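You operate a simulated robot arm through the tools that you are given. There is no shell and no other tool. Be economical: measure what you need, move in short steps, check, and stop when the job is done.

You are at the controls of a simulated two-armed robot. One attempt, no reset.

JOB
Put the steel mould that says "29" from the top of the yellow-marked table on the top of the green-marked table and the steel mould labelled "75" on the holder end of the wash bench. Put the blue trough on the top of the yellow-marked table away on the middle right shelf of the white rack. Fetch the red rubber ring and set it on top of the silver three-well mould on the top of the blue-marked table. Open the right table drawer, put the steel mug from the inside of the right table drawer on the green rubber slab, then shut the drawer. Switch the black rocker switch on. Put one of the yellow pads from the top of the blue-marked table on the bare side of the yellow-marked table. Do these in any order. Set down upright: steel mug.

It is judged by the outcome, as a careful person would: the job done as asked, and still so three seconds after it is handed in. It fails if anything else is knocked over, pushed out of place, dropped, spilled or broken.

ROBOT AND FRAMES
Two 7-joint arms with two-finger parallel grippers on one trunk, on a base that drives. Base frame: it is fixed to the floor where the robot stands at the start and does not move with it; the origin is under the middle of the robot, x ahead of it, y to its left, z up. Lengths are in cm, angles in degrees, forces in N, time in s.
The left shoulder is at the start at [7, 13, 113.7], the right one opposite. With the tool pointing down near the work surface each hand reaches from about 10 to 40 cm from the robot's upright axis, wherever it stands, measured 20 degrees to its own side. Places, roughly: bare side of the yellow-marked table [60, 50, 80]; black rocker switch [-110, 110, 150]; blue trough (8x17x6 cm) [60, 10, 80]; green rubber slab (16x16x2 cm) [50, 60, 80]; holder end of the wash bench [-130, -470, 80]; middle right shelf of the white rack [610, -630, 100]; red rubber ring (6x6x2 cm) [-90, 10, 80]; right table drawer [-100, 70, 60]; steel mould [50, 0, 75]; steel mug (12x8x9 cm) [-90, 60, 60]; three-well mould [50, 150, 75]; top of the green-marked table [120, -200, 80]; yellow pad (6x10x4 cm) [60, 190, 80]; yellow pad (7x10x4 cm) [60, 210, 80]. Payload 1.57 kg a hand.
The tool frame of a hand sits at the grasp point between the pads (the TCP): z along the fingers, y along the line on which they close. The tips reach 3 cm beyond it. The gripper opens to 8 cm. The fingers are 1.7 cm wide and 1.2 cm thick; the gripper's body (4 by 8.2 cm) begins 8 cm behind the TCP.
Orientation is that of the tool frame in the base frame, as a unit quaternion [x, y, z, w]. With the fingers straight down and closing along the base's y, the tool's x points along the base's -x, its y along +y and its z along -z.

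CONTROLS
- The arms move only by the tool play_rows. It takes "left_series", "right_series" or both (then of equal length, played together; a hand with none holds still); each is a list of rows, each a list of 7 numbers: the shift along the base's x, y, z in cm, then the turn, a rotation vector about the base's x, y, z in rad, then the gripper command, from -1 (fully open) to 1 (shut), values between in proportion. In form: [[dx, dy, dz, rx, ry, rz, grip], ...]. A call has 1 to 20 rows; each row shifts and turns the commanded pose from where the row before left it. Rows are played at 5 a second. More than 5 cm and 8.6 degrees between two rows, or a gripper value outside its range, and nothing of the call is played. A pose out of reach is approached as far as the arm can. The call stops where the force on the tool passes 40 N (or 10 N more than at its start, if that is more) or the arm is blocked; 0.2 s more then pass. Each finger travels about 10.8 cm/s and halts on what it meets, pressing with about 24 N; the grip force reading is that of the motor and also rises with nothing between the fingers. The clock runs only during rows and for 0.2 s after the last one: add rows that do not move to give the fingers time. The reply holds the time, the measured pose of the TCP, the force on the tool along the base axes, the opening and the grip force, in the units named above and with some noise, with the torque about the TCP (base axes, N m) and any sound that the robot's microphone picked up, and new pictures: "pictures" is both (left out), scene, wrist or none (wrist: the cameras of the hands that moved).
- Cameras (640 x 400 px; columns grow to the right, rows downward): "scene" is now at [9.37, 5.87, 133.99]; the picture's right is [0.82, -0.57, -0.00], its down [-0.46, -0.65, -0.60] and it looks along [0.35, 0.49, -0.80] (base axes); focal length 214 px, centre (320, 200). "left" rides on the left gripper at [7.2, 0.7, -12.2] in its tool frame; the picture's right is [-0.09, 1.00, 0.00], its down [-0.84, -0.08, -0.54] and it looks along [-0.54, -0.05, 0.84] (tool axes); focal length 238 px, centre (320, 200). "right" rides on the right gripper at [7.2, -0.7, -12.2] in its tool frame; the picture's right is [0.09, 1.00, 0.00], its down [-0.84, 0.08, -0.54] and it looks along [-0.54, 0.05, 0.84] (tool axes); focal length 238 px, centre (320, 200). There is no depth. A picture from a camera that has moved, and an enlarged one, comes with that camera's place and axes in the base frame and with its lens.
- move_column(by): slides the trunk up (or, below 0, down) by that many cm; the arms and the scene camera ride with it, the base frame stays. It gives what a move gives, with no picture.
- roll_base(legs): drives the robot by 1 to 6 legs, each [ahead, left, turn to the left] in cm, cm and degrees, along the robot's own axes; the way and the turn of a leg run together, so that a leg with both is an arc; at most 150 cm and 180 degrees a leg. The arms and the cameras ride along, it lands a little off, and it stops where it bumps. It gives what a move gives, and a new picture of the scene camera.
- aim_head(pan, tilt): turns the head with the scene camera to pan (to the left, within 86 degrees either way) and tilt (down, from -29 to 69), counted from straight ahead of the robot. It gives what a move gives, and a new picture of the scene camera.
- close_up(camera, box): a new picture of the part [left, top, right, bottom] of that camera's present view, enlarged. The clock stands still meanwhile.
- hand_in(): hands the job in; it is judged then, once.

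Work in short steps. Places have to be worked out from the pictures, the camera data and where the tool is seen: move nearer, look again, correct. Check each grasp and each placing, and mend what went wrong. You have 217 turns and 260 pictures in all, those below and enlarged ones among them. Open the grippers and draw the arms clear of the work before you hand the job in, unless the task says otherwise; then end with one line.

The tools are called after "Request:" as a command line: name --argument value ..., lists and objects as JSON in quotes. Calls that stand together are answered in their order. play_rows: Moves the arms, as the interface text tells. Its arguments: {"type":"object","properties":{"left_series":{"type":"array","items":{"type":"array","items":{"type":"number"}}},"right_series":{"type":"array","items":{"type":"array","items":{"type":"number"}}},"pictures":{"type":"string","enum":["both","scene","wrist","none"]}},"required":[]} The other tools are called the same way: move_column (by) slides the trunk up or down; roll_base (legs) drives the base; aim_head (pan, tilt) turns the head that bears the scene camera; close_up (camera, box) takes an enlarged picture of a part of a camera's view; hand_in () hands the job in.

At the start:

```text
clock: 0.0
left_tool_pos: [27.5, 32.88, 106.75]
left_tcp_rot: [-0.001, 1.0, -0.001, 0.001]
left_ft_force: [0.4, 0.7, 0.5]
left_moment: [-0.01, 0.01, -0.02]
left_width: 8.02
left_grasp_force: 0.1
right_tool_pos: [27.51, 4.22, 109.67]
right_tcp_rot: [0.0, 1.0, 0.001, 0.0]
right_ft_force: [-0.5, -0.2, 0.6]
right_moment: [-0.03, -0.03, -0.01]
right_width: 8.02
right_grasp_force: 0.1
trunk travel left (down, up): [-77.5, 16.5]
robot x, y, heading: [-0.17, 0.23, -0.0]
head pan, tilt: [55.0, 52.9]
```

scene: 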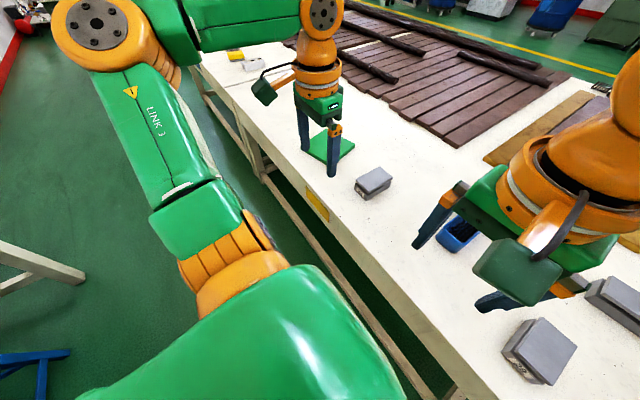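
right: 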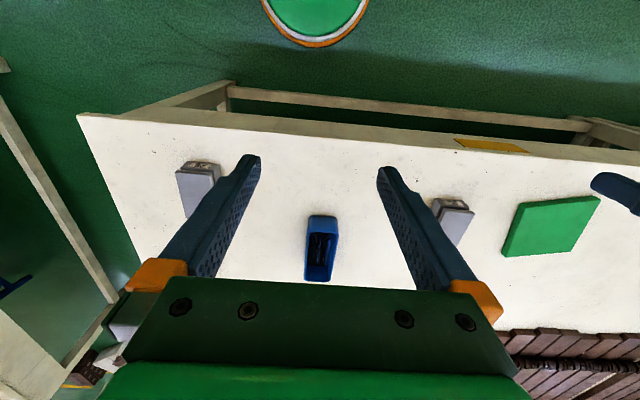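
left: 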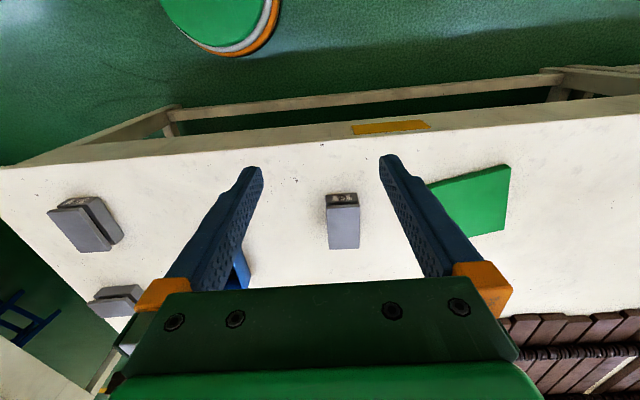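

The pictures show the yellow-marked table with several steel moulds, the blue trough and the green slab. I look closer at the labels first.

Request:
close_up --camera "left" --box '[300, 170, 390, 260]'

Request:
aim_head --pan -20 --tilt 50

```text
4.44 times, centred on (345, 215) of left
camera zoom: at [20.29, 33.56, 119.01], right [0.09, 1.0, 0.0], down [0.84, -0.08, 0.54], along [0.54, -0.05, -0.84], focal length 1059 px, centre (209, 133)
```

zoom: 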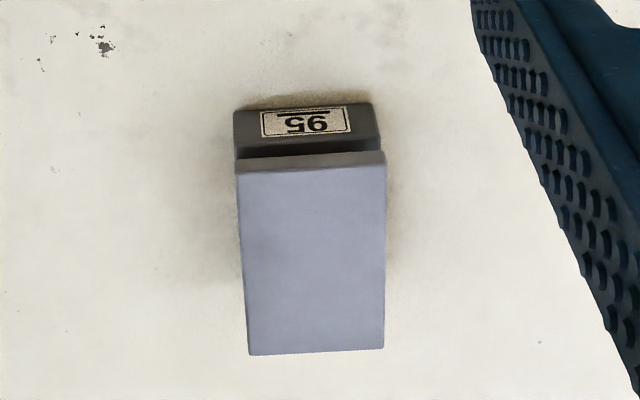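

```text
clock: 1.5
left_tool_pos: [27.53, 32.96, 106.77]
left_tcp_rot: [-0.001, 1.0, 0.0, 0.001]
left_ft_force: [1.2, -0.7, 0.9]
left_moment: [-0.01, -0.01, 0.0]
left_width: 7.98
left_grasp_force: 0.1
right_tool_pos: [27.37, 4.38, 109.81]
right_tcp_rot: [0.0, 1.0, 0.0, 0.0]
right_ft_force: [0.1, -0.1, -0.2]
right_moment: [-0.01, -0.02, 0.0]
right_width: 8.01
right_grasp_force: 0.1
trunk travel left (down, up): [-77.5, 16.5]
robot x, y, heading: [-0.22, 0.29, -0.1]
head pan, tilt: [-20.0, 50.0]
camera scene: at [12.34, -2.83, 134.38], right [-0.34, -0.94, 0.0], down [-0.72, 0.26, -0.64], along [0.6, -0.22, -0.77], focal length 214 px, centre (320, 200)
```

scene: 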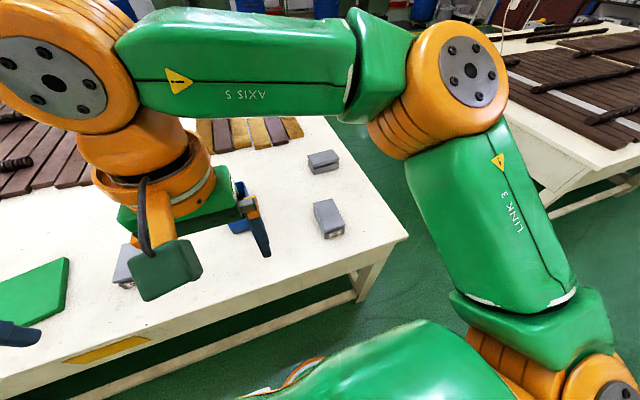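

I read the labels on the other two moulds now.

Request:
close_up --camera "scene" --box '[300, 140, 360, 245]'

Request:
close_up --camera "right" --box '[165, 150, 245, 220]'

Request:
close_up --camera "left" --box '[30, 180, 150, 330]'

```text
3.81 times, centred on (330, 192) of scene
camera zoom: at [12.34, -2.83, 134.38], right [-0.34, -0.94, 0.0], down [-0.72, 0.26, -0.64], along [0.6, -0.22, -0.77], focal length 817 px, centre (282, 229)
```

zoom: 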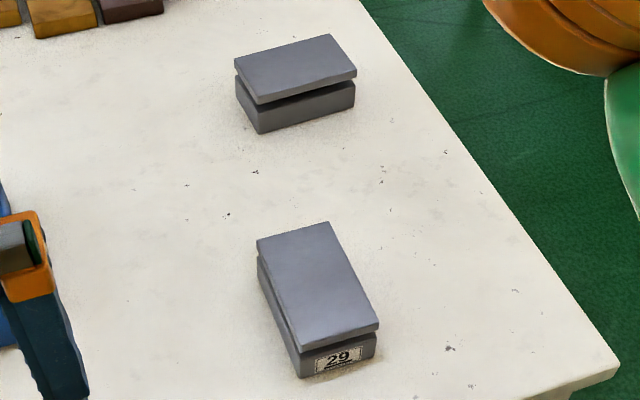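

```text
5.71 times, centred on (205, 185) of right
camera zoom: at [20.14, 3.69, 121.94], right [-0.09, 1.0, 0.0], down [0.84, 0.08, 0.54], along [0.54, 0.05, -0.84], focal length 1362 px, centre (977, 286)
```

zoom: 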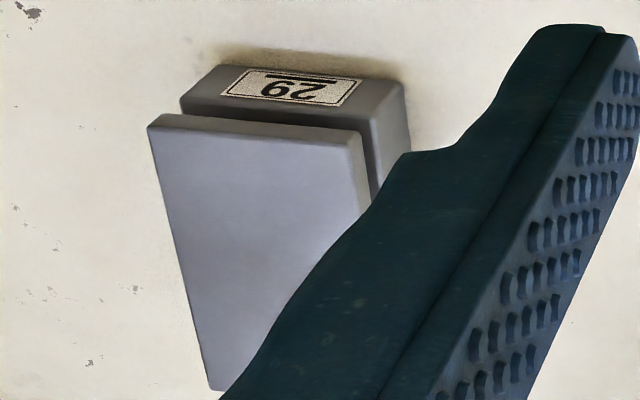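

```text
2.67 times, centred on (90, 255) of left
camera zoom: at [20.28, 33.56, 119.01], right [0.09, 1.0, 0.0], down [0.84, -0.08, 0.54], along [0.54, -0.05, -0.84], focal length 636 px, centre (933, 53)
```

zoom: 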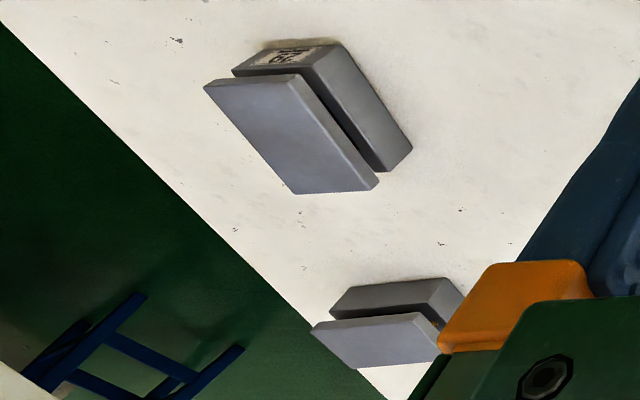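

The mould "29" sits at about (47.5, -19.4) with its top at z≈80; a third one is at about (74, -27). I check the clearance between the base and the table.

Request:
aim_head --pan 0 --tilt 69

```text
clock: 2.3
left_tool_pos: [27.58, 33.04, 106.76]
left_tcp_rot: [-0.001, 1.0, -0.001, 0.0]
left_ft_force: [0.2, 0.5, 0.4]
left_moment: [0.01, 0.04, 0.01]
left_width: 7.98
left_grasp_force: 0.0
right_tool_pos: [27.46, 4.36, 109.68]
right_tcp_rot: [0.0, 1.0, 0.001, 0.0]
right_ft_force: [-0.5, 0.5, 0.2]
right_moment: [0.01, 0.02, 0.04]
right_width: 7.98
right_grasp_force: 0.0
trunk travel left (down, up): [-77.5, 16.5]
robot x, y, heading: [-0.01, 0.16, 0.1]
head pan, tilt: [0.0, 68.8]
camera scene: at [10.7, -0.22, 132.19], right [0.0, -1.0, 0.0], down [-0.93, 0.0, -0.36], along [0.36, 0.0, -0.93], focal length 214 px, centre (320, 200)
```

scene: 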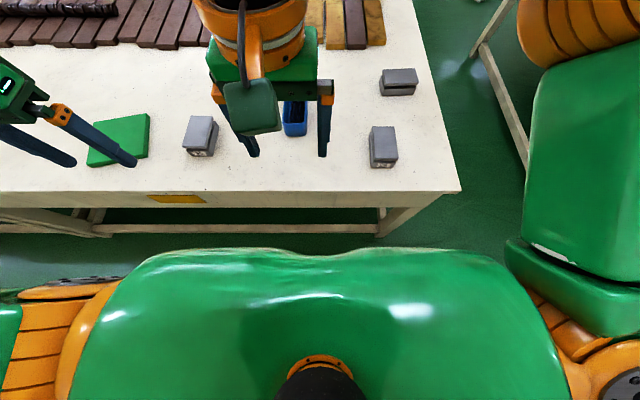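

The table edge is at x≈31 and nothing blocks the approach. I drive ahead 12 cm and 6 cm right to bring "29" within the right hand's reach.

Request:
roll_base --legs '[[12, -6, 0]]'

```text
clock: 3.6
left_tool_pos: [39.44, 27.2, 106.8]
left_tcp_rot: [-0.001, 1.0, 0.0, 0.001]
left_ft_force: [-1.0, -0.8, 0.7]
left_moment: [0.01, -0.01, 0.0]
left_width: 8.02
left_grasp_force: 0.0
right_tool_pos: [39.14, -1.44, 109.83]
right_tcp_rot: [0.0, 1.0, 0.0, 0.002]
right_ft_force: [-0.3, 0.0, 0.0]
right_moment: [-0.02, 0.02, -0.01]
right_width: 8.0
right_grasp_force: 0.1
trunk travel left (down, up): [-77.5, 16.5]
robot x, y, heading: [12.18, -5.79, -0.1]
head pan, tilt: [0.0, 68.8]
camera scene: at [22.46, -5.93, 132.21], right [0.0, -1.0, 0.0], down [-0.93, 0.0, -0.36], along [0.36, 0.0, -0.93], focal length 214 px, centre (320, 200)
```

scene: 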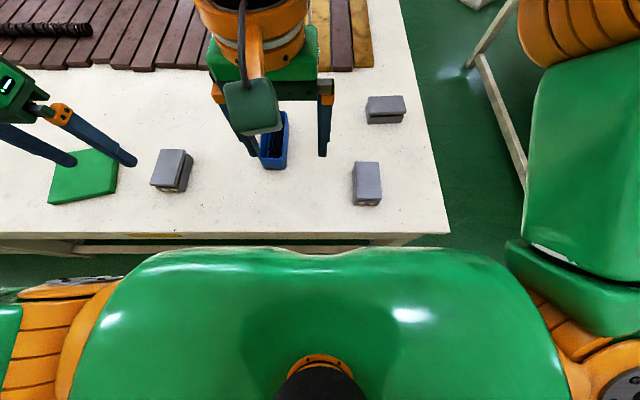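

No bump. I swing the right hand over mould 29 at z≈97 and look with the wrist camera.

Request:
play_rows --right_series '[[2, -4.5, 0, 0, 0, 0, -1], [2, -4.5, -2, 0, 0, 0, -1], [2, -4.5, -3, 0, 0, 0, -1], [2, -4.5, -4, 0, 0, 0, -1], [0, 0, -3, 0, 0, 0, -1]]' --pictures "wrist"

```text
refused: row 2 steps farther than a row can; nothing moved
```

Request:
play_rows --right_series '[[1.5, -3.8, -2, 0, 0, 0, -1], [1.5, -3.8, -2, 0, 0, 0, -1], [1.5, -3.8, -2, 0, 0, 0, -1], [1.5, -3.8, -2, 0, 0, 0, -1], [2, -2.8, -2.5, 0, 0, 0, -1], [0, 0, -2, 0, 0, 0, -1]]' --pictures "wrist"

```text
clock: 5.0
left_tool_pos: [39.57, 27.12, 106.77]
left_tcp_rot: [-0.001, 1.0, 0.0, 0.002]
left_ft_force: [0.0, 0.5, 0.2]
left_moment: [0.03, -0.02, 0.0]
left_width: 8.02
left_grasp_force: 0.0
right_tool_pos: [47.23, -19.72, 97.27]
right_tcp_rot: [0.0, 1.0, 0.001, 0.001]
right_ft_force: [0.3, 0.7, 0.5]
right_moment: [0.0, 0.0, -0.01]
right_width: 8.03
right_grasp_force: 0.0
trunk travel left (down, up): [-77.5, 16.5]
robot x, y, heading: [12.01, -5.93, 0.1]
head pan, tilt: [0.0, 68.8]
camera right: at [40.01, -20.3, 109.35], right [-0.09, 1.0, 0.0], down [0.84, 0.08, 0.54], along [0.54, 0.05, -0.84], focal length 238 px, centre (320, 200)
```

right: 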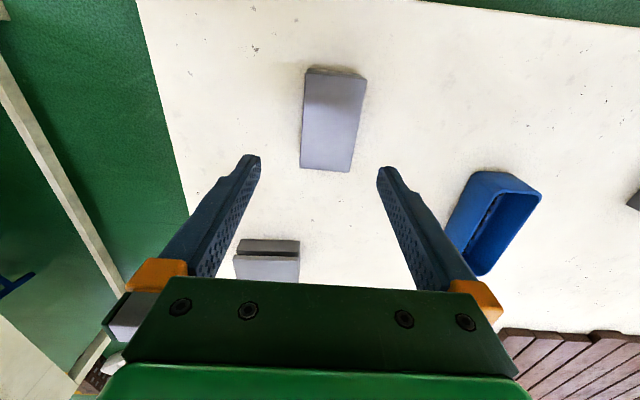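

Mould 29 is aligned with x, centred at about (48.2, -18.2), ~6.6 cm wide. I correct and lower to z≈87.

Request:
play_rows --right_series '[[0.5, 0.8, -3, 0, 0, 0, -1], [0.5, 0.7, -3, 0, 0, 0, -1], [0, 0, -4, 0, 0, 0, -1], [0, 0, 0, 0, 0, 0, -1]]' --pictures "wrist"

```text
clock: 6.0
left_tool_pos: [39.54, 27.14, 106.84]
left_tcp_rot: [-0.001, 1.0, 0.0, 0.001]
left_ft_force: [-0.8, 0.0, -0.4]
left_moment: [0.03, -0.01, 0.0]
left_width: 8.0
left_grasp_force: 0.0
right_tool_pos: [48.46, -18.09, 87.27]
right_tcp_rot: [-0.001, 1.0, 0.001, 0.0]
right_ft_force: [-0.1, 0.0, -0.8]
right_moment: [-0.05, 0.05, 0.01]
right_width: 7.96
right_grasp_force: 0.0
trunk travel left (down, up): [-77.5, 16.5]
robot x, y, heading: [11.75, -5.62, 0.0]
head pan, tilt: [0.0, 68.8]
camera right: at [41.14, -18.71, 99.43], right [-0.09, 1.0, 0.0], down [0.84, 0.08, 0.54], along [0.54, 0.05, -0.84], focal length 238 px, centre (320, 200)
```

right: 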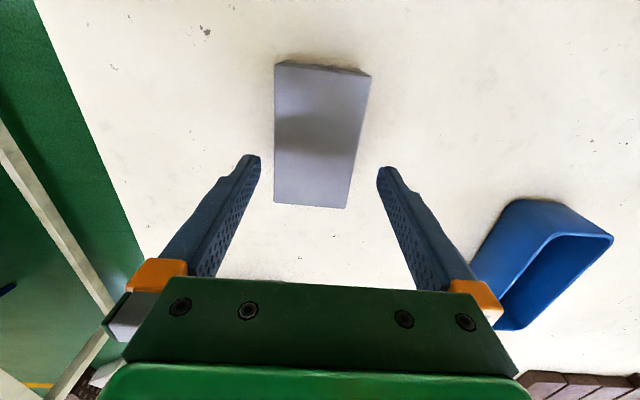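

Top at z≈80.7, centre y≈-18.45. I shift slightly and lower around the mould, then close.

Request:
play_rows --right_series '[[0, -0.35, -2, 0, 0, 0, -1], [0, 0, -2, 0, 0, 0, -1], [0, 0, -2, 0, 0, 0, -1], [0, 0, -1.5, 0, 0, 0, -1], [0, 0, 0, 0, 0, 0, -1]]' --pictures "wrist"

```text
clock: 7.2
left_tool_pos: [39.6, 26.96, 106.74]
left_tcp_rot: [-0.001, 1.0, 0.001, 0.001]
left_ft_force: [0.6, 0.0, 0.2]
left_moment: [-0.01, 0.01, -0.01]
left_width: 8.0
left_grasp_force: 0.1
right_tool_pos: [48.53, -18.49, 79.54]
right_tcp_rot: [-0.002, 1.0, 0.002, 0.0]
right_ft_force: [0.9, 0.3, -0.4]
right_moment: [0.03, -0.03, -0.01]
right_width: 7.99
right_grasp_force: 0.2
trunk travel left (down, up): [-77.5, 16.5]
robot x, y, heading: [11.96, -6.22, -0.1]
head pan, tilt: [0.0, 68.8]
camera right: at [41.26, -19.06, 91.83], right [-0.09, 1.0, 0.0], down [0.84, 0.08, 0.54], along [0.54, 0.05, -0.84], focal length 238 px, centre (320, 200)
```

right: 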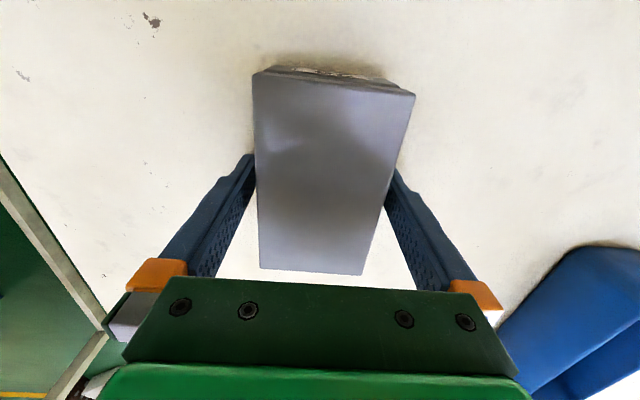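

The fingers straddle it freely. I go 0.8 cm lower, close and lift slightly.

Request:
play_rows --right_series '[[0, 0, -0.8, 0, 0, 0, -1], [0, 0, 0, 0, 0, 0, 1], [0, 0, 0, 0, 0, 0, 1], [0, 0, 0, 0, 0, 0, 1], [0, 0, 2, 0, 0, 0, 1], [0, 0, 3, 0, 0, 0, 1], [0, 0, 4, 0, 0, 0, 1], [0, 0, 4, 0, 0, 0, 1]]' --pictures "both"

```text
clock: 7.7
left_tool_pos: [39.03, 27.17, 106.93]
left_tcp_rot: [-0.001, 1.0, 0.0, 0.004]
left_ft_force: [-0.7, 0.4, -0.4]
left_moment: [0.01, 0.02, 0.0]
left_width: 7.98
left_grasp_force: 0.0
right_tool_pos: [48.5, -18.4, 79.45]
right_tcp_rot: [0.001, 1.0, -0.001, 0.008]
right_ft_force: [-2.9, -3.3, 27.3]
right_moment: [-0.21, 0.92, -0.06]
right_width: 6.56
right_grasp_force: 24.1
trunk travel left (down, up): [-77.5, 16.5]
robot x, y, heading: [12.05, -5.85, -0.3]
head pan, tilt: [0.0, 68.8]
stopped in row 2 (right hand): the force on the tool passed its limit at 50 N (the readings are from after the stop); the commanded pose is now the measured one
camera scene: at [22.06, -5.99, 132.27], right [0.0, -1.0, 0.0], down [-0.93, 0.0, -0.37], along [0.37, 0.0, -0.93], focal length 214 px, centre (320, 200)
camera right: at [41.07, -19.02, 91.53], right [-0.09, 1.0, 0.0], down [0.83, 0.08, 0.56], along [0.56, 0.05, -0.83], focal length 238 px, centre (320, 200)
```

scene: 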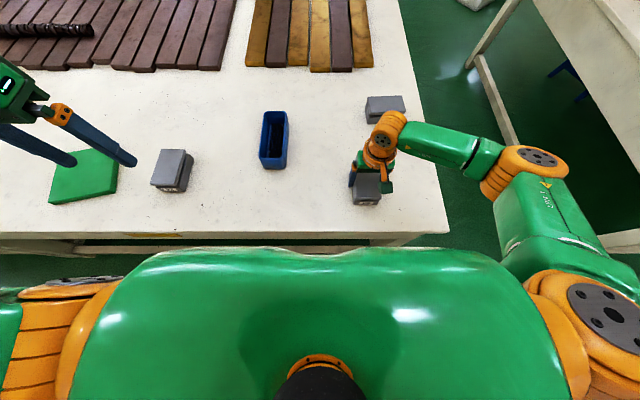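
right: 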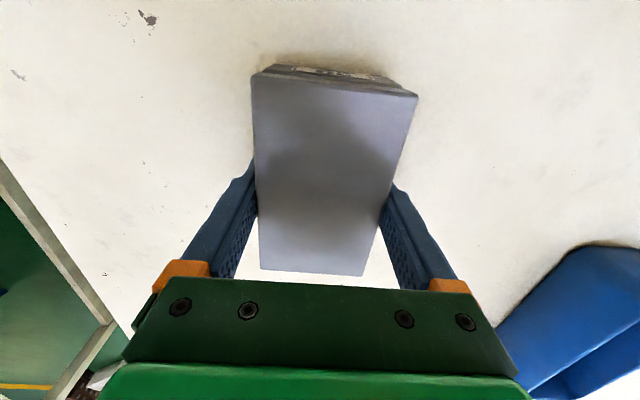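

The tips touched the table (z≈76.3) and the grip closed at 6.56 cm. I lift gently.

Request:
play_rows --right_series '[[0, 0, 0.5, 0, 0, 0, 1], [0, 0, 1.5, 0, 0, 0, 1], [0, 0, 3, 0, 0, 0, 1], [0, 0, 4, 0, 0, 0, 1], [0, 0, 4, 0, 0, 0, 1], [0, 0, 0, 0, 0, 0, 1]]' --pictures "wrist"

```text
clock: 9.1
left_tool_pos: [39.85, 27.03, 106.63]
left_tcp_rot: [-0.001, 1.0, 0.001, 0.0]
left_ft_force: [0.2, 0.9, 0.4]
left_moment: [0.02, 0.0, -0.02]
left_width: 7.99
left_grasp_force: 0.0
right_tool_pos: [48.86, -18.45, 92.19]
right_tcp_rot: [0.0, 1.0, 0.001, 0.006]
right_ft_force: [-0.6, 0.6, -5.9]
right_moment: [0.04, -0.05, 0.02]
right_width: 6.56
right_grasp_force: 24.0
trunk travel left (down, up): [-77.5, 16.5]
robot x, y, heading: [11.89, -5.81, -0.2]
head pan, tilt: [0.0, 68.8]
camera right: at [41.47, -19.01, 104.21], right [-0.09, 1.0, 0.0], down [0.83, 0.08, 0.55], along [0.55, 0.05, -0.83], focal length 238 px, centre (320, 200)
```

right: 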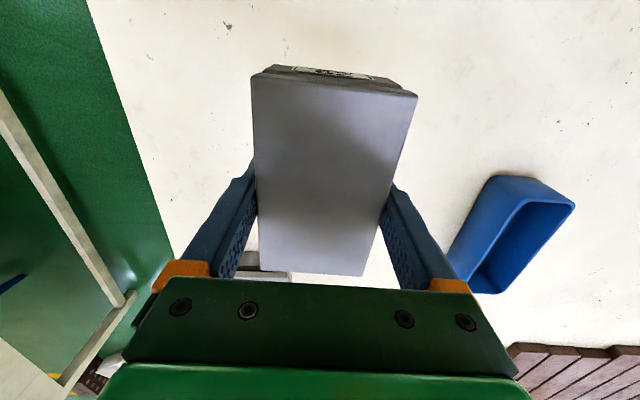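

Mould 29 is held (~0.6 kg). I raise it and back off, then look right for the way around the table end.

Request:
play_rows --right_series '[[-2, 0, 4, 0, 0, 0, 1], [-3, 0, 3.5, 0, 0, 0, 1], [-3, 0, 3.5, 0, 0, 0, 1], [-3, 0, 2, 0, 0, 0, 1]]' --pictures "none"

Request:
roll_base --legs '[[-25, 0, 0]]'

Request:
aim_head --pan -60 --tilt 25

```text
clock: 10.1
left_tool_pos: [39.59, 26.98, 106.82]
left_tcp_rot: [-0.001, 1.0, 0.0, 0.001]
left_ft_force: [0.1, -0.1, 0.4]
left_moment: [0.0, -0.03, 0.0]
left_width: 8.0
left_grasp_force: 0.0
right_tool_pos: [37.9, -18.34, 105.3]
right_tcp_rot: [0.0, 1.0, -0.001, 0.007]
right_ft_force: [0.1, 0.1, -5.3]
right_moment: [-0.01, -0.07, -0.03]
right_width: 6.58
right_grasp_force: 24.7
trunk travel left (down, up): [-77.5, 16.5]
robot x, y, heading: [12.08, -6.05, 0.0]
head pan, tilt: [0.0, 68.8]
```

```text
clock: 11.9
left_tool_pos: [14.96, 26.94, 106.75]
left_tcp_rot: [-0.001, 1.0, 0.001, -0.001]
left_ft_force: [-0.6, 0.1, 0.5]
left_moment: [0.03, -0.02, -0.01]
left_width: 8.02
left_grasp_force: 0.0
right_tool_pos: [13.34, -18.35, 105.16]
right_tcp_rot: [-0.001, 1.0, 0.001, 0.005]
right_ft_force: [0.3, 0.0, -5.5]
right_moment: [-0.02, -0.04, -0.01]
right_width: 6.59
right_grasp_force: 23.9
trunk travel left (down, up): [-77.5, 16.5]
robot x, y, heading: [-12.69, -5.96, -0.1]
head pan, tilt: [0.0, 68.8]
camera scene: at [-1.79, -6.1, 132.15], right [0.0, -1.0, 0.0], down [-0.93, 0.0, -0.36], along [0.36, 0.0, -0.93], focal length 214 px, centre (320, 200)
```

scene: 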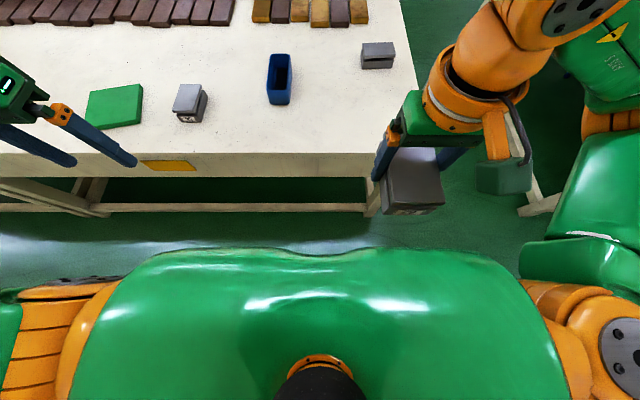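

```text
clock: 13.2
left_tool_pos: [14.71, 27.06, 106.82]
left_tcp_rot: [-0.001, 1.0, 0.0, 0.0]
left_ft_force: [-0.7, -0.9, -0.2]
left_moment: [-0.01, 0.01, 0.0]
left_width: 7.99
left_grasp_force: 0.0
right_tool_pos: [13.19, -18.23, 105.2]
right_tcp_rot: [0.0, 1.0, 0.0, 0.007]
right_ft_force: [0.2, -0.3, -5.6]
right_moment: [0.04, -0.04, 0.01]
right_width: 6.58
right_grasp_force: 24.0
trunk travel left (down, up): [-77.5, 16.5]
robot x, y, heading: [-13.01, -5.77, -0.0]
head pan, tilt: [-60.0, 25.0]
camera scene: at [-3.0, -14.08, 138.11], right [-0.87, -0.5, 0.0], down [-0.21, 0.37, -0.91], along [0.45, -0.78, -0.42], focal length 214 px, centre (320, 200)
```

scene: 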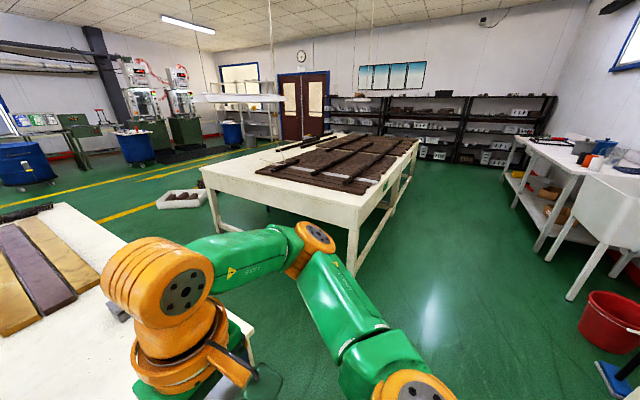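

The green-marked table's near edge is at y≈-131, with a free strip at its near side. I drive round into the gap and face the yellow table's end, to check the third mould.

Request:
roll_base --legs '[[0, -80, 0], [100, 0, 0], [0, 0, 90], [15, 0, 0]]'

Request:
aim_head --pan 10 --tilt 60

```text
clock: 27.1
left_tool_pos: [53.92, -43.77, 106.91]
left_tcp_rot: [-0.702, 0.712, 0.002, 0.001]
left_ft_force: [0.5, 0.1, 0.2]
left_moment: [0.0, 0.02, -0.02]
left_width: 7.98
left_grasp_force: 0.0
right_tool_pos: [99.04, -46.07, 105.4]
right_tcp_rot: [-0.701, 0.713, 0.005, 0.004]
right_ft_force: [0.1, -0.1, -5.7]
right_moment: [0.05, -0.02, -0.01]
right_width: 6.58
right_grasp_force: 23.3
trunk travel left (down, up): [-77.5, 16.5]
robot x, y, heading: [86.35, -71.46, 89.2]
head pan, tilt: [-60.0, 25.0]
camera scene: at [94.6, -62.59, 138.15], right [0.49, -0.87, 0.0], down [-0.37, -0.2, -0.91], along [0.79, 0.44, -0.42], focal length 214 px, centre (320, 200)
```

scene: 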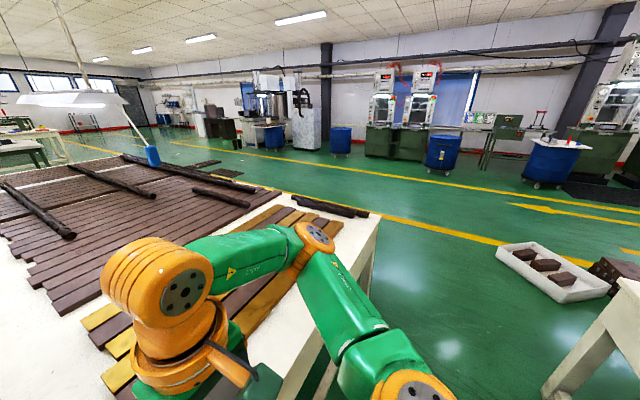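

```text
clock: 28.5
left_tool_pos: [53.84, -43.53, 106.7]
left_tcp_rot: [-0.702, 0.712, 0.0, -0.001]
left_ft_force: [-0.3, -0.2, 0.1]
left_moment: [0.02, 0.02, -0.02]
left_width: 7.99
left_grasp_force: 0.0
right_tool_pos: [99.21, -45.81, 105.22]
right_tcp_rot: [-0.701, 0.713, 0.005, 0.004]
right_ft_force: [-0.2, 0.2, -5.8]
right_moment: [0.03, 0.0, -0.01]
right_width: 6.58
right_grasp_force: 23.7
trunk travel left (down, up): [-77.5, 16.5]
robot x, y, heading: [86.2, -71.99, 89.2]
head pan, tilt: [10.0, 60.0]
camera scene: at [85.51, -60.11, 133.11], right [0.99, 0.16, 0.0], down [0.14, -0.86, -0.5], along [-0.08, 0.49, -0.87], focal length 214 px, centre (320, 200)
```

scene: 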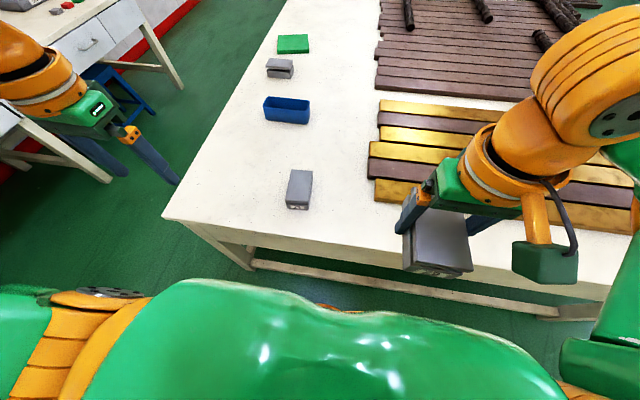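

Request:
close_up --camera "scene" --box '[270, 160, 330, 220]'

Request:
close_up --camera "scene" --box '[0, 0, 160, 100]'

```text
6.67 times, centred on (300, 190) of scene
camera zoom: at [85.51, -60.11, 133.11], right [0.99, 0.16, 0.0], down [0.14, -0.86, -0.5], along [-0.08, 0.49, -0.87], focal length 1430 px, centre (453, 267)
```

zoom: 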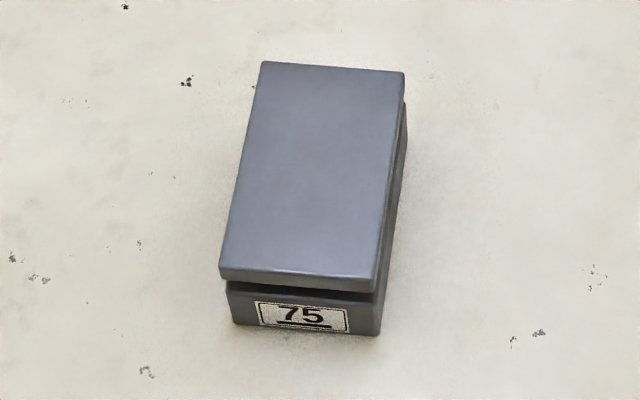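

```text
4.00 times, centred on (80, 50) of scene
camera zoom: at [85.51, -60.11, 133.11], right [0.99, 0.16, 0.0], down [0.14, -0.86, -0.5], along [-0.08, 0.49, -0.87], focal length 858 px, centre (1280, 800)
```

zoom: 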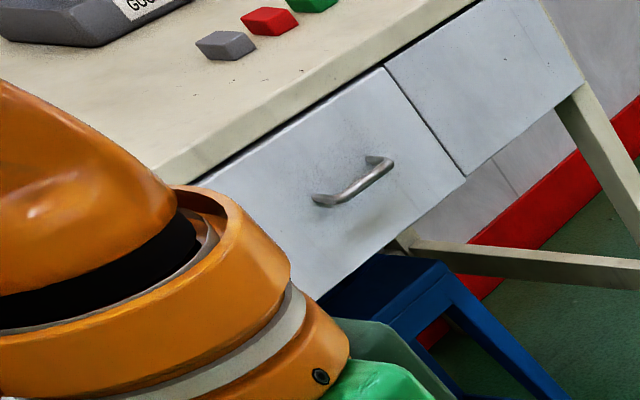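

The third mould is "75", centred ≈(74, -26.6), turned about 4° from the robot's heading. I drive 9 cm nearer and bring the left hand over it.

Request:
roll_base --legs '[[9, 0, 0]]'

Request:
play_rows --left_series '[[4, 1, -2, 0, 0, 0.08, -1], [4, 1.5, -2, 0, 0, 0, -1], [4, 1.5, -2, 0, 0, 0, -1], [4, 1.5, -2, 0, 0, 0, -1], [4, 1.5, -2, 0, 0, 0, -1], [0, 1, -3, 0, 0, 0, -1], [0, 0, -2, 0, 0, 0, -1], [0, 0, 0, 0, 0, 0, -1]]' --pictures "wrist"

```text
clock: 29.6
left_tool_pos: [54.09, -35.01, 106.87]
left_tcp_rot: [-0.702, 0.713, 0.002, 0.002]
left_ft_force: [-0.1, -1.2, -0.2]
left_moment: [0.02, 0.01, -0.03]
left_width: 8.01
left_grasp_force: 0.1
right_tool_pos: [99.4, -37.33, 105.28]
right_tcp_rot: [-0.701, 0.713, 0.006, 0.005]
right_ft_force: [-0.6, 0.1, -5.6]
right_moment: [0.04, -0.01, 0.03]
right_width: 6.59
right_grasp_force: 24.4
trunk travel left (down, up): [-77.5, 16.5]
robot x, y, heading: [86.45, -62.99, 89.0]
head pan, tilt: [10.0, 60.0]
camera scene: at [85.66, -51.71, 133.16], right [0.99, 0.16, 0.0], down [0.14, -0.85, -0.5], along [-0.08, 0.5, -0.86], focal length 214 px, centre (320, 200)
```

scene: 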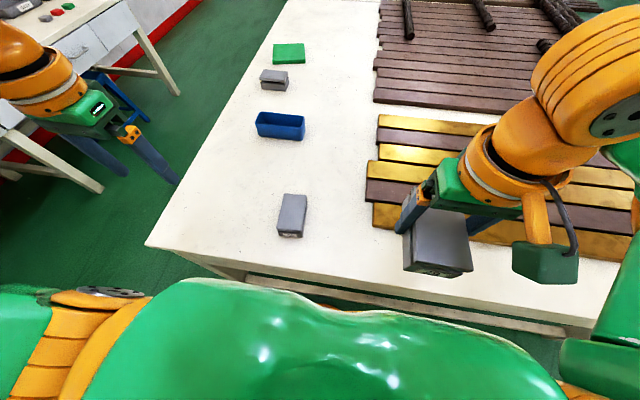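

```text
clock: 31.4
left_tool_pos: [74.12, -26.42, 91.64]
left_tcp_rot: [0.729, -0.684, 0.0, -0.001]
left_ft_force: [-0.3, -0.4, -0.2]
left_moment: [0.01, -0.01, -0.04]
left_width: 7.99
left_grasp_force: 0.1
right_tool_pos: [99.42, -36.88, 105.21]
right_tcp_rot: [-0.701, 0.713, 0.005, 0.004]
right_ft_force: [-0.7, 0.0, -6.3]
right_moment: [0.06, 0.02, 0.05]
right_width: 6.54
right_grasp_force: 24.2
trunk travel left (down, up): [-77.5, 16.5]
robot x, y, heading: [86.26, -63.07, 88.9]
head pan, tilt: [10.0, 60.0]
camera left: at [73.94, -33.92, 103.89], right [-1.0, 0.03, 0.0], down [0.02, 0.84, 0.54], along [0.02, 0.54, -0.84], focal length 238 px, centre (320, 200)
```

left: 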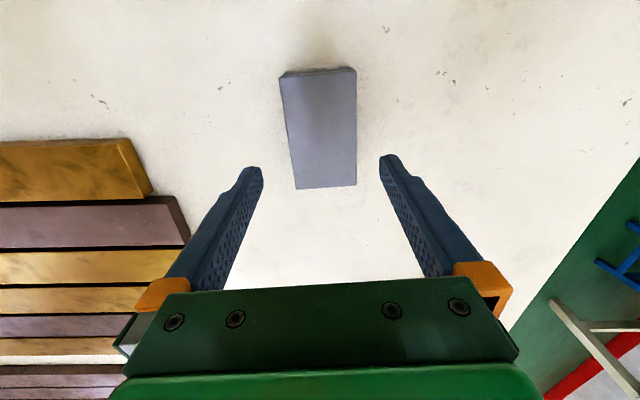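

Centre confirmed at (74.0, -26.4). I lower around it, close, and lift.

Request:
play_rows --left_series '[[-0.1, 0, -4, 0, 0, -0.02, -1], [0, 0, -4, 0, 0, 0, -1], [0, 0, -2.5, 0, 0, 0, -1], [0, 0, -1.4, 0, 0, 0, -1], [0, 0, 0, 0, 0, 0, -1], [0, 0, 0, 0, 0, 0, 1], [0, 0, 0, 0, 0, 0, 1], [0, 0, 0, 0, 0, 0, 1]]' --pictures "wrist"

```text
clock: 33.2
left_tool_pos: [69.73, -29.34, 83.93]
left_tcp_rot: [0.723, -0.691, -0.001, 0.0]
left_ft_force: [-0.4, -0.1, 0.6]
left_moment: [0.03, -0.02, 0.02]
left_width: 0.04
left_grasp_force: 21.4
left hand out of reach, approached as far as the arm can: row 1, 2, 3, 4
right_tool_pos: [99.39, -37.05, 105.23]
right_tcp_rot: [-0.701, 0.713, 0.005, 0.003]
right_ft_force: [0.6, 0.4, -5.5]
right_moment: [0.03, -0.03, 0.02]
right_width: 6.6
right_grasp_force: 24.0
trunk travel left (down, up): [-77.5, 16.5]
robot x, y, heading: [86.65, -63.03, 88.8]
head pan, tilt: [10.0, 60.0]
camera left: at [69.33, -36.64, 96.22], right [-1.0, 0.05, 0.0], down [0.04, 0.84, 0.54], along [0.03, 0.54, -0.84], focal length 238 px, centre (320, 200)
```

left: 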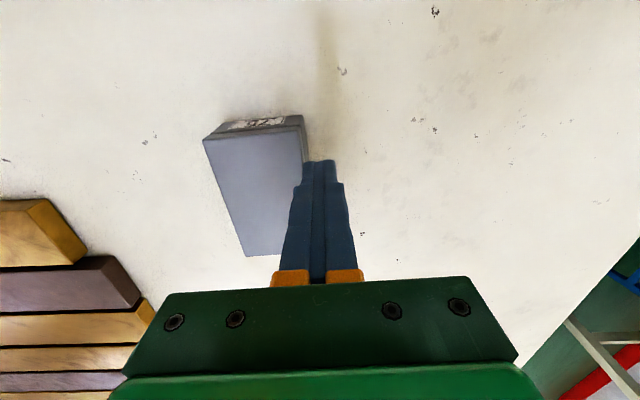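

The arm ran out of reach and closed on air above. I rise, open, and drive 6 cm nearer before retrying.

Request:
play_rows --left_series '[[0, -1, 4, 0, 0, 0, 1], [0, -1, 4, 0, 0, 0, 1], [0, -1, 4, 0, 0, 0, -1], [0, -1, 3, 0, 0, 0, -1]]' --pictures "none"

Request:
roll_base --legs '[[7, 0, 0]]'

```text
clock: 34.2
left_tool_pos: [69.72, -33.68, 99.11]
left_tcp_rot: [0.722, -0.692, -0.001, 0.0]
left_ft_force: [-0.1, -0.4, -0.7]
left_moment: [0.03, -0.02, 0.01]
left_width: 7.99
left_grasp_force: 0.0
right_tool_pos: [99.35, -36.96, 105.18]
right_tcp_rot: [-0.701, 0.714, 0.004, 0.004]
right_ft_force: [-0.5, -0.4, -5.3]
right_moment: [0.03, -0.01, -0.01]
right_width: 6.58
right_grasp_force: 23.9
trunk travel left (down, up): [-77.5, 16.5]
robot x, y, heading: [86.76, -62.79, 89.1]
head pan, tilt: [10.0, 60.0]
```

```text
clock: 35.2
left_tool_pos: [69.6, -30.03, 99.04]
left_tcp_rot: [0.724, -0.689, 0.001, 0.001]
left_ft_force: [-2.3, -1.4, -0.1]
left_moment: [0.13, -0.27, 0.03]
left_width: 8.01
left_grasp_force: 0.0
right_tool_pos: [99.3, -33.42, 105.12]
right_tcp_rot: [-0.703, 0.711, 0.003, 0.004]
right_ft_force: [-2.4, 3.3, -5.3]
right_moment: [-0.14, -0.14, 0.0]
right_width: 6.58
right_grasp_force: 23.7
trunk travel left (down, up): [-77.5, 16.5]
robot x, y, heading: [86.99, -59.65, 89.0]
head pan, tilt: [10.0, 60.0]
camera scene: at [85.73, -47.62, 133.08], right [0.99, 0.16, 0.0], down [0.14, -0.86, -0.5], along [-0.08, 0.49, -0.87], focal length 214 px, centre (320, 200)
```

scene: 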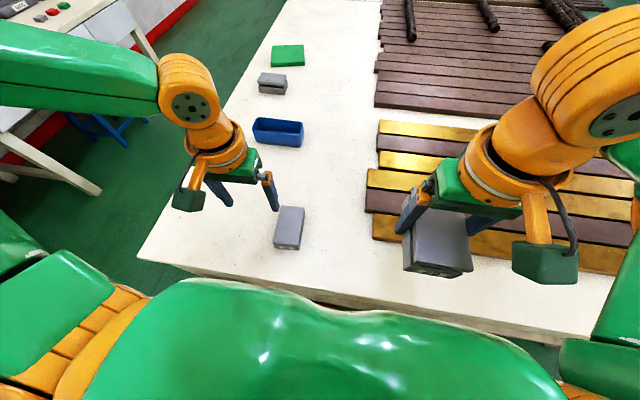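

It bumped gently after 3 cm, so that is as near as it gets (~35 cm to the mould). I bring the left hand over the mould again.

Request:
play_rows --left_series '[[2.2, 1.7, -3.5, 0, 0, 0, -1], [2.2, 1.7, -3.5, 0, 0, 0, -1], [0, 0, -2, 0, 0, 0, -1], [0, 0, 0, 0, 0, 0, -1]]' --pictures "wrist"

```text
clock: 36.2
left_tool_pos: [74.17, -26.97, 89.84]
left_tcp_rot: [0.724, -0.69, -0.001, 0.0]
left_ft_force: [0.0, -0.1, -0.6]
left_moment: [0.0, -0.02, 0.02]
left_width: 7.98
left_grasp_force: 0.0
right_tool_pos: [99.49, -33.76, 105.24]
right_tcp_rot: [-0.703, 0.711, 0.005, 0.004]
right_ft_force: [0.4, 0.3, -5.5]
right_moment: [0.04, 0.0, 0.01]
right_width: 6.57
right_grasp_force: 23.9
trunk travel left (down, up): [-77.5, 16.5]
robot x, y, heading: [86.49, -59.16, 89.4]
head pan, tilt: [10.0, 60.0]
camera left: at [73.86, -34.14, 102.2], right [-1.0, 0.04, 0.0], down [0.04, 0.84, 0.54], along [0.02, 0.54, -0.84], focal length 238 px, centre (320, 200)
```

left: 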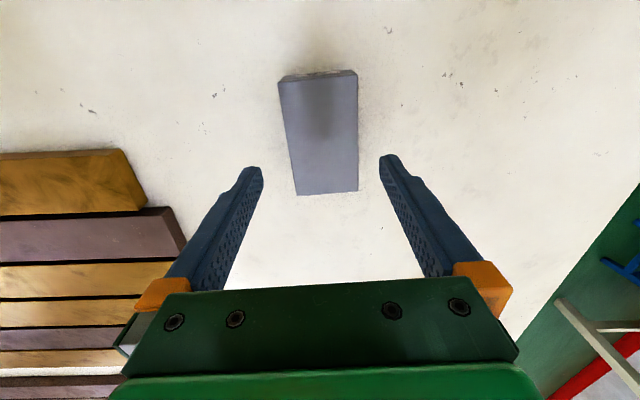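

The mould hasn't moved and is centred. I lower and grip.

Request:
play_rows --left_series '[[-0.1, 0.3, -4, 0, 0, 0, -1], [0, 0, -3.5, 0, 0, 0, -1], [0, 0, -2.2, 0, 0, 0, -1], [0, 0, -0.5, 0, 0, 0, -1], [0, 0, 0, 0, 0, 0, -1]]' --pictures "wrist"

```text
clock: 37.4
left_tool_pos: [70.35, -28.15, 83.76]
left_tcp_rot: [0.724, -0.69, -0.001, -0.001]
left_ft_force: [3.7, 4.1, 11.3]
left_moment: [0.04, -0.61, 0.25]
left_width: 7.99
left_grasp_force: 0.2
left hand out of reach, approached as far as the arm can: row 1, 2, 3, 4
right_tool_pos: [99.53, -33.67, 105.13]
right_tcp_rot: [-0.703, 0.711, 0.006, 0.003]
right_ft_force: [-0.8, 0.7, -4.9]
right_moment: [0.02, 0.02, 0.02]
right_width: 6.59
right_grasp_force: 23.9
trunk travel left (down, up): [-77.5, 16.5]
robot x, y, heading: [86.8, -59.67, 89.4]
head pan, tilt: [10.0, 60.0]
camera left: at [70.14, -35.46, 95.88], right [-1.0, 0.04, 0.0], down [0.04, 0.84, 0.54], along [0.02, 0.54, -0.84], focal length 238 px, centre (320, 200)
```

left: 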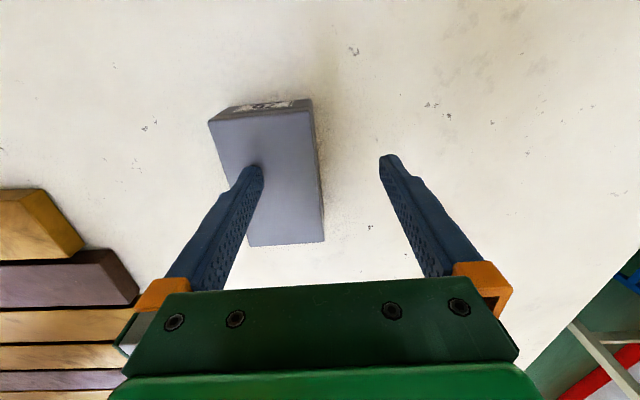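

The left arm seems limited at this height rather than distance; I lift off the mould, recentre at z≈90, then I'll lower the whole trunk instead.

Request:
play_rows --left_series '[[0, 0, 4, 0, 0, 0, -1], [2, 0.8, 2.5, 0, 0, 0, -1], [1.7, 0.8, 1, 0, 0, 0, -1], [0, 0, 0, 0, 0, 0, -1]]' --pictures "none"

Request:
move_column --by -5

Request:
close_up --camera "left" --box '[0, 0, 640, 400]'

```text
clock: 38.4
left_tool_pos: [74.11, -26.66, 91.13]
left_tcp_rot: [0.724, -0.69, -0.001, 0.0]
left_ft_force: [0.8, 0.4, -0.7]
left_moment: [-0.02, 0.03, 0.02]
left_width: 8.01
left_grasp_force: 0.0
right_tool_pos: [99.54, -33.63, 105.27]
right_tcp_rot: [-0.702, 0.712, 0.005, 0.004]
right_ft_force: [-0.9, -0.1, -6.1]
right_moment: [0.04, -0.01, 0.01]
right_width: 6.6
right_grasp_force: 24.1
trunk travel left (down, up): [-77.5, 16.5]
robot x, y, heading: [86.7, -59.64, 89.4]
head pan, tilt: [10.0, 60.0]
```

```text
clock: 39.3
left_tool_pos: [74.15, -26.65, 86.09]
left_tcp_rot: [0.724, -0.69, -0.001, -0.001]
left_ft_force: [0.6, 1.3, -0.4]
left_moment: [-0.01, -0.02, 0.0]
left_width: 7.98
left_grasp_force: 0.0
right_tool_pos: [99.49, -33.78, 100.15]
right_tcp_rot: [-0.703, 0.711, 0.005, 0.004]
right_ft_force: [-0.1, 0.4, -5.0]
right_moment: [0.02, 0.0, 0.07]
right_width: 6.59
right_grasp_force: 24.2
trunk travel left (down, up): [-72.5, 21.5]
robot x, y, heading: [86.92, -59.5, 89.1]
head pan, tilt: [10.0, 60.0]
```

```text
1.00 times, centred on (320, 200) of left (not enlarged: the box is as wide or as high as the picture)
camera zoom: at [73.79, -33.94, 98.34], right [-1.0, 0.04, 0.0], down [0.04, 0.84, 0.54], along [0.02, 0.54, -0.84], focal length 238 px, centre (320, 200)
```

zoom: 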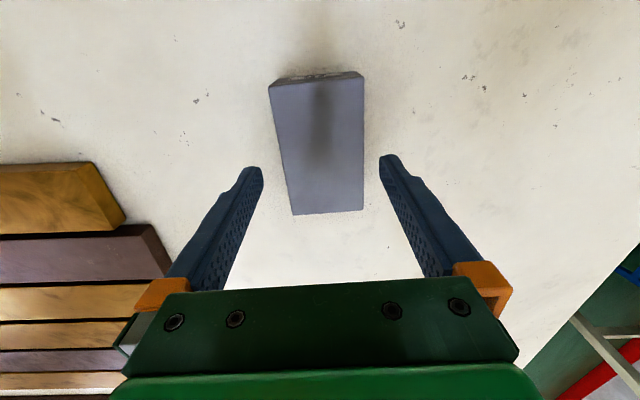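

Well centred (shift -0.25 in x). Lowering the trunk further, 6.4 cm, to straddle the mould.

Request:
play_rows --left_series '[[-0.25, 0.2, 0, 0, 0, 0, -1]]' --pictures "none"

Request:
move_column --by -6.3

Request:
play_rows --left_series '[[0, 0, 0, 0, 0, 0, 1], [0, 0, 0, 0, 0, 0, 1], [0, 0, 0, 0, 0, 0, 1]]' --pictures "wrist"

```text
clock: 39.7
left_tool_pos: [73.83, -26.45, 86.14]
left_tcp_rot: [0.724, -0.69, 0.0, 0.001]
left_ft_force: [-0.1, 0.0, 0.5]
left_moment: [0.0, 0.01, -0.03]
left_width: 8.0
left_grasp_force: 0.0
right_tool_pos: [99.4, -33.74, 100.27]
right_tcp_rot: [-0.703, 0.711, 0.004, 0.004]
right_ft_force: [-0.6, 0.1, -5.4]
right_moment: [0.02, 0.01, 0.03]
right_width: 6.56
right_grasp_force: 23.7
trunk travel left (down, up): [-72.5, 21.5]
robot x, y, heading: [86.3, -59.45, 89.2]
head pan, tilt: [10.0, 60.0]
```

```text
clock: 40.7
left_tool_pos: [73.87, -26.52, 79.99]
left_tcp_rot: [0.724, -0.69, -0.002, 0.0]
left_ft_force: [-0.2, 0.5, -0.2]
left_moment: [-0.01, 0.0, 0.0]
left_width: 8.0
left_grasp_force: 0.1
right_tool_pos: [99.49, -33.74, 93.91]
right_tcp_rot: [-0.703, 0.712, 0.004, 0.004]
right_ft_force: [-0.3, -0.2, -4.6]
right_moment: [0.04, 0.01, -0.01]
right_width: 6.59
right_grasp_force: 23.4
trunk travel left (down, up): [-66.2, 27.8]
robot x, y, heading: [87.12, -59.64, 89.5]
head pan, tilt: [10.0, 60.0]
```

```text
clock: 41.5
left_tool_pos: [73.87, -26.52, 79.88]
left_tcp_rot: [0.724, -0.689, -0.001, 0.0]
left_ft_force: [0.4, 0.2, 3.6]
left_moment: [-0.11, -0.26, -0.02]
left_width: 6.6
left_grasp_force: 24.1
right_tool_pos: [99.25, -33.65, 94.04]
right_tcp_rot: [-0.703, 0.711, 0.005, 0.003]
right_ft_force: [-0.1, -0.3, -5.0]
right_moment: [0.05, -0.01, 0.0]
right_width: 6.6
right_grasp_force: 24.2
trunk travel left (down, up): [-66.2, 27.8]
robot x, y, heading: [86.96, -59.36, 89.5]
head pan, tilt: [10.0, 60.0]
camera left: at [73.51, -33.77, 92.07], right [-1.0, 0.04, 0.0], down [0.04, 0.84, 0.54], along [0.02, 0.54, -0.84], focal length 238 px, centre (320, 200)
```

left: 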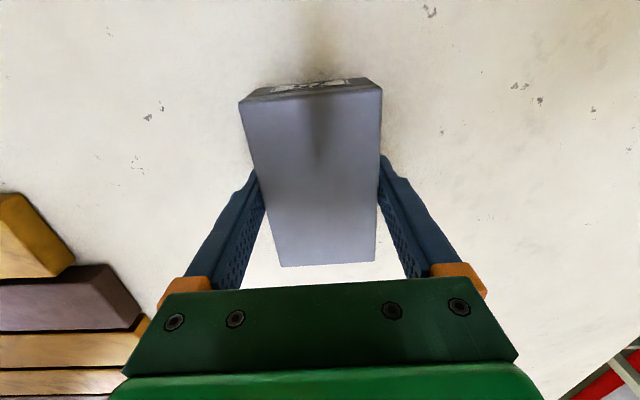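

Mould 75 is gripped (6.6 cm). I raise with the trunk and back out of the gap's edge, then turn to face the green-marked table.

Request:
move_column --by 16

Request:
roll_base --legs '[[-26, 0, 0], [70, 0, 0]]'

```text
clock: 43.4
left_tool_pos: [73.74, -26.32, 95.81]
left_tcp_rot: [0.724, -0.69, 0.0, 0.0]
left_ft_force: [-0.3, -0.2, -5.8]
left_moment: [-0.01, -0.05, 0.02]
left_width: 6.55
left_grasp_force: 23.8
right_tool_pos: [99.32, -33.59, 109.9]
right_tcp_rot: [-0.703, 0.711, 0.005, 0.003]
right_ft_force: [0.3, -0.4, -6.3]
right_moment: [0.01, 0.0, -0.02]
right_width: 6.59
right_grasp_force: 23.8
trunk travel left (down, up): [-82.2, 11.8]
robot x, y, heading: [86.33, -59.51, 89.4]
head pan, tilt: [10.0, 60.0]
```

```text
clock: 47.0
left_tool_pos: [74.04, -26.06, 95.62]
left_tcp_rot: [0.723, -0.691, 0.001, 0.002]
left_ft_force: [-0.1, 0.6, -7.0]
left_moment: [-0.01, 0.04, -0.01]
left_width: 6.58
left_grasp_force: 23.7
right_tool_pos: [99.68, -33.36, 109.83]
right_tcp_rot: [-0.701, 0.713, 0.004, 0.002]
right_ft_force: [-0.2, 0.9, -5.9]
right_moment: [-0.02, 0.01, -0.03]
right_width: 6.57
right_grasp_force: 23.9
trunk travel left (down, up): [-82.2, 11.8]
robot x, y, heading: [86.73, -59.54, 88.8]
head pan, tilt: [10.0, 60.0]
stopped in leg 2: the robot was blocked; the commanded pose is now the measured one
camera scene: at [85.91, -47.46, 137.75], right [0.99, 0.16, 0.0], down [0.13, -0.86, -0.5], along [-0.08, 0.49, -0.87], focal length 214 px, centre (320, 200)
```

scene: 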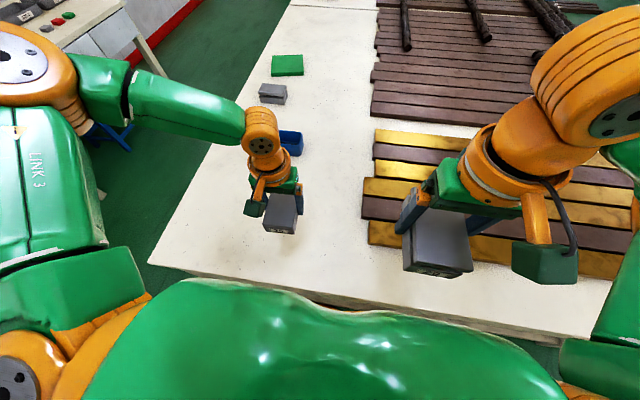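

I mistook a leg and bumped the table edge softly again; nothing moved. Now I back off properly and turn to face the green-marked table.

Request:
roll_base --legs '[[-26, 0, 0], [0, 0, -178]]'

Request:
aim_head --pan 15 --tilt 40

```text
clock: 56.0
left_tool_pos: [101.64, -117.08, 95.75]
left_tcp_rot: [0.662, 0.749, 0.0, 0.0]
left_ft_force: [-0.2, -0.3, -5.2]
left_moment: [0.02, -0.03, 0.03]
left_width: 6.59
left_grasp_force: 24.0
right_tool_pos: [75.55, -111.95, 109.91]
right_tcp_rot: [0.685, 0.729, -0.003, 0.005]
right_ft_force: [-0.6, -0.3, -5.4]
right_moment: [-0.01, 0.02, 0.01]
right_width: 6.57
right_grasp_force: 24.0
trunk travel left (down, up): [-82.2, 11.8]
robot x, y, heading: [86.18, -85.32, -86.4]
head pan, tilt: [10.0, 60.0]
camera scene: at [88.34, -97.06, 137.8], right [-0.97, -0.23, 0.0], down [-0.2, 0.84, -0.5], along [0.12, -0.48, -0.87], focal length 214 px, centre (320, 200)
```

scene: 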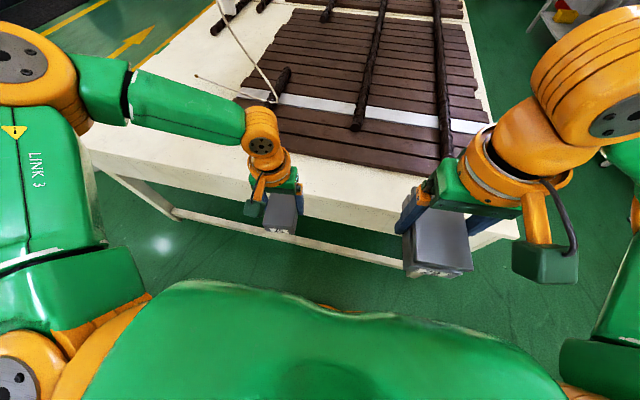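

```text
clock: 56.8
left_tool_pos: [101.67, -117.06, 95.77]
left_tcp_rot: [0.662, 0.75, 0.001, 0.001]
left_ft_force: [-1.0, -0.7, -5.3]
left_moment: [-0.02, -0.02, 0.03]
left_width: 6.6
left_grasp_force: 24.3
right_tool_pos: [75.7, -111.93, 109.91]
right_tcp_rot: [0.685, 0.728, -0.003, 0.005]
right_ft_force: [0.1, -0.8, -5.3]
right_moment: [0.0, -0.01, -0.01]
right_width: 6.59
right_grasp_force: 23.3
trunk travel left (down, up): [-82.2, 11.8]
robot x, y, heading: [86.38, -85.11, -86.7]
head pan, tilt: [15.0, 40.0]
camera scene: at [89.46, -98.64, 140.47], right [-0.95, -0.32, 0.0], down [-0.2, 0.61, -0.76], along [0.24, -0.72, -0.64], focal length 214 px, centre (320, 200)
```

scene: 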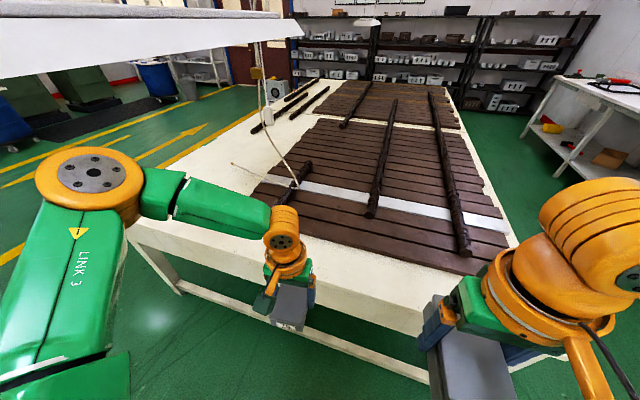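

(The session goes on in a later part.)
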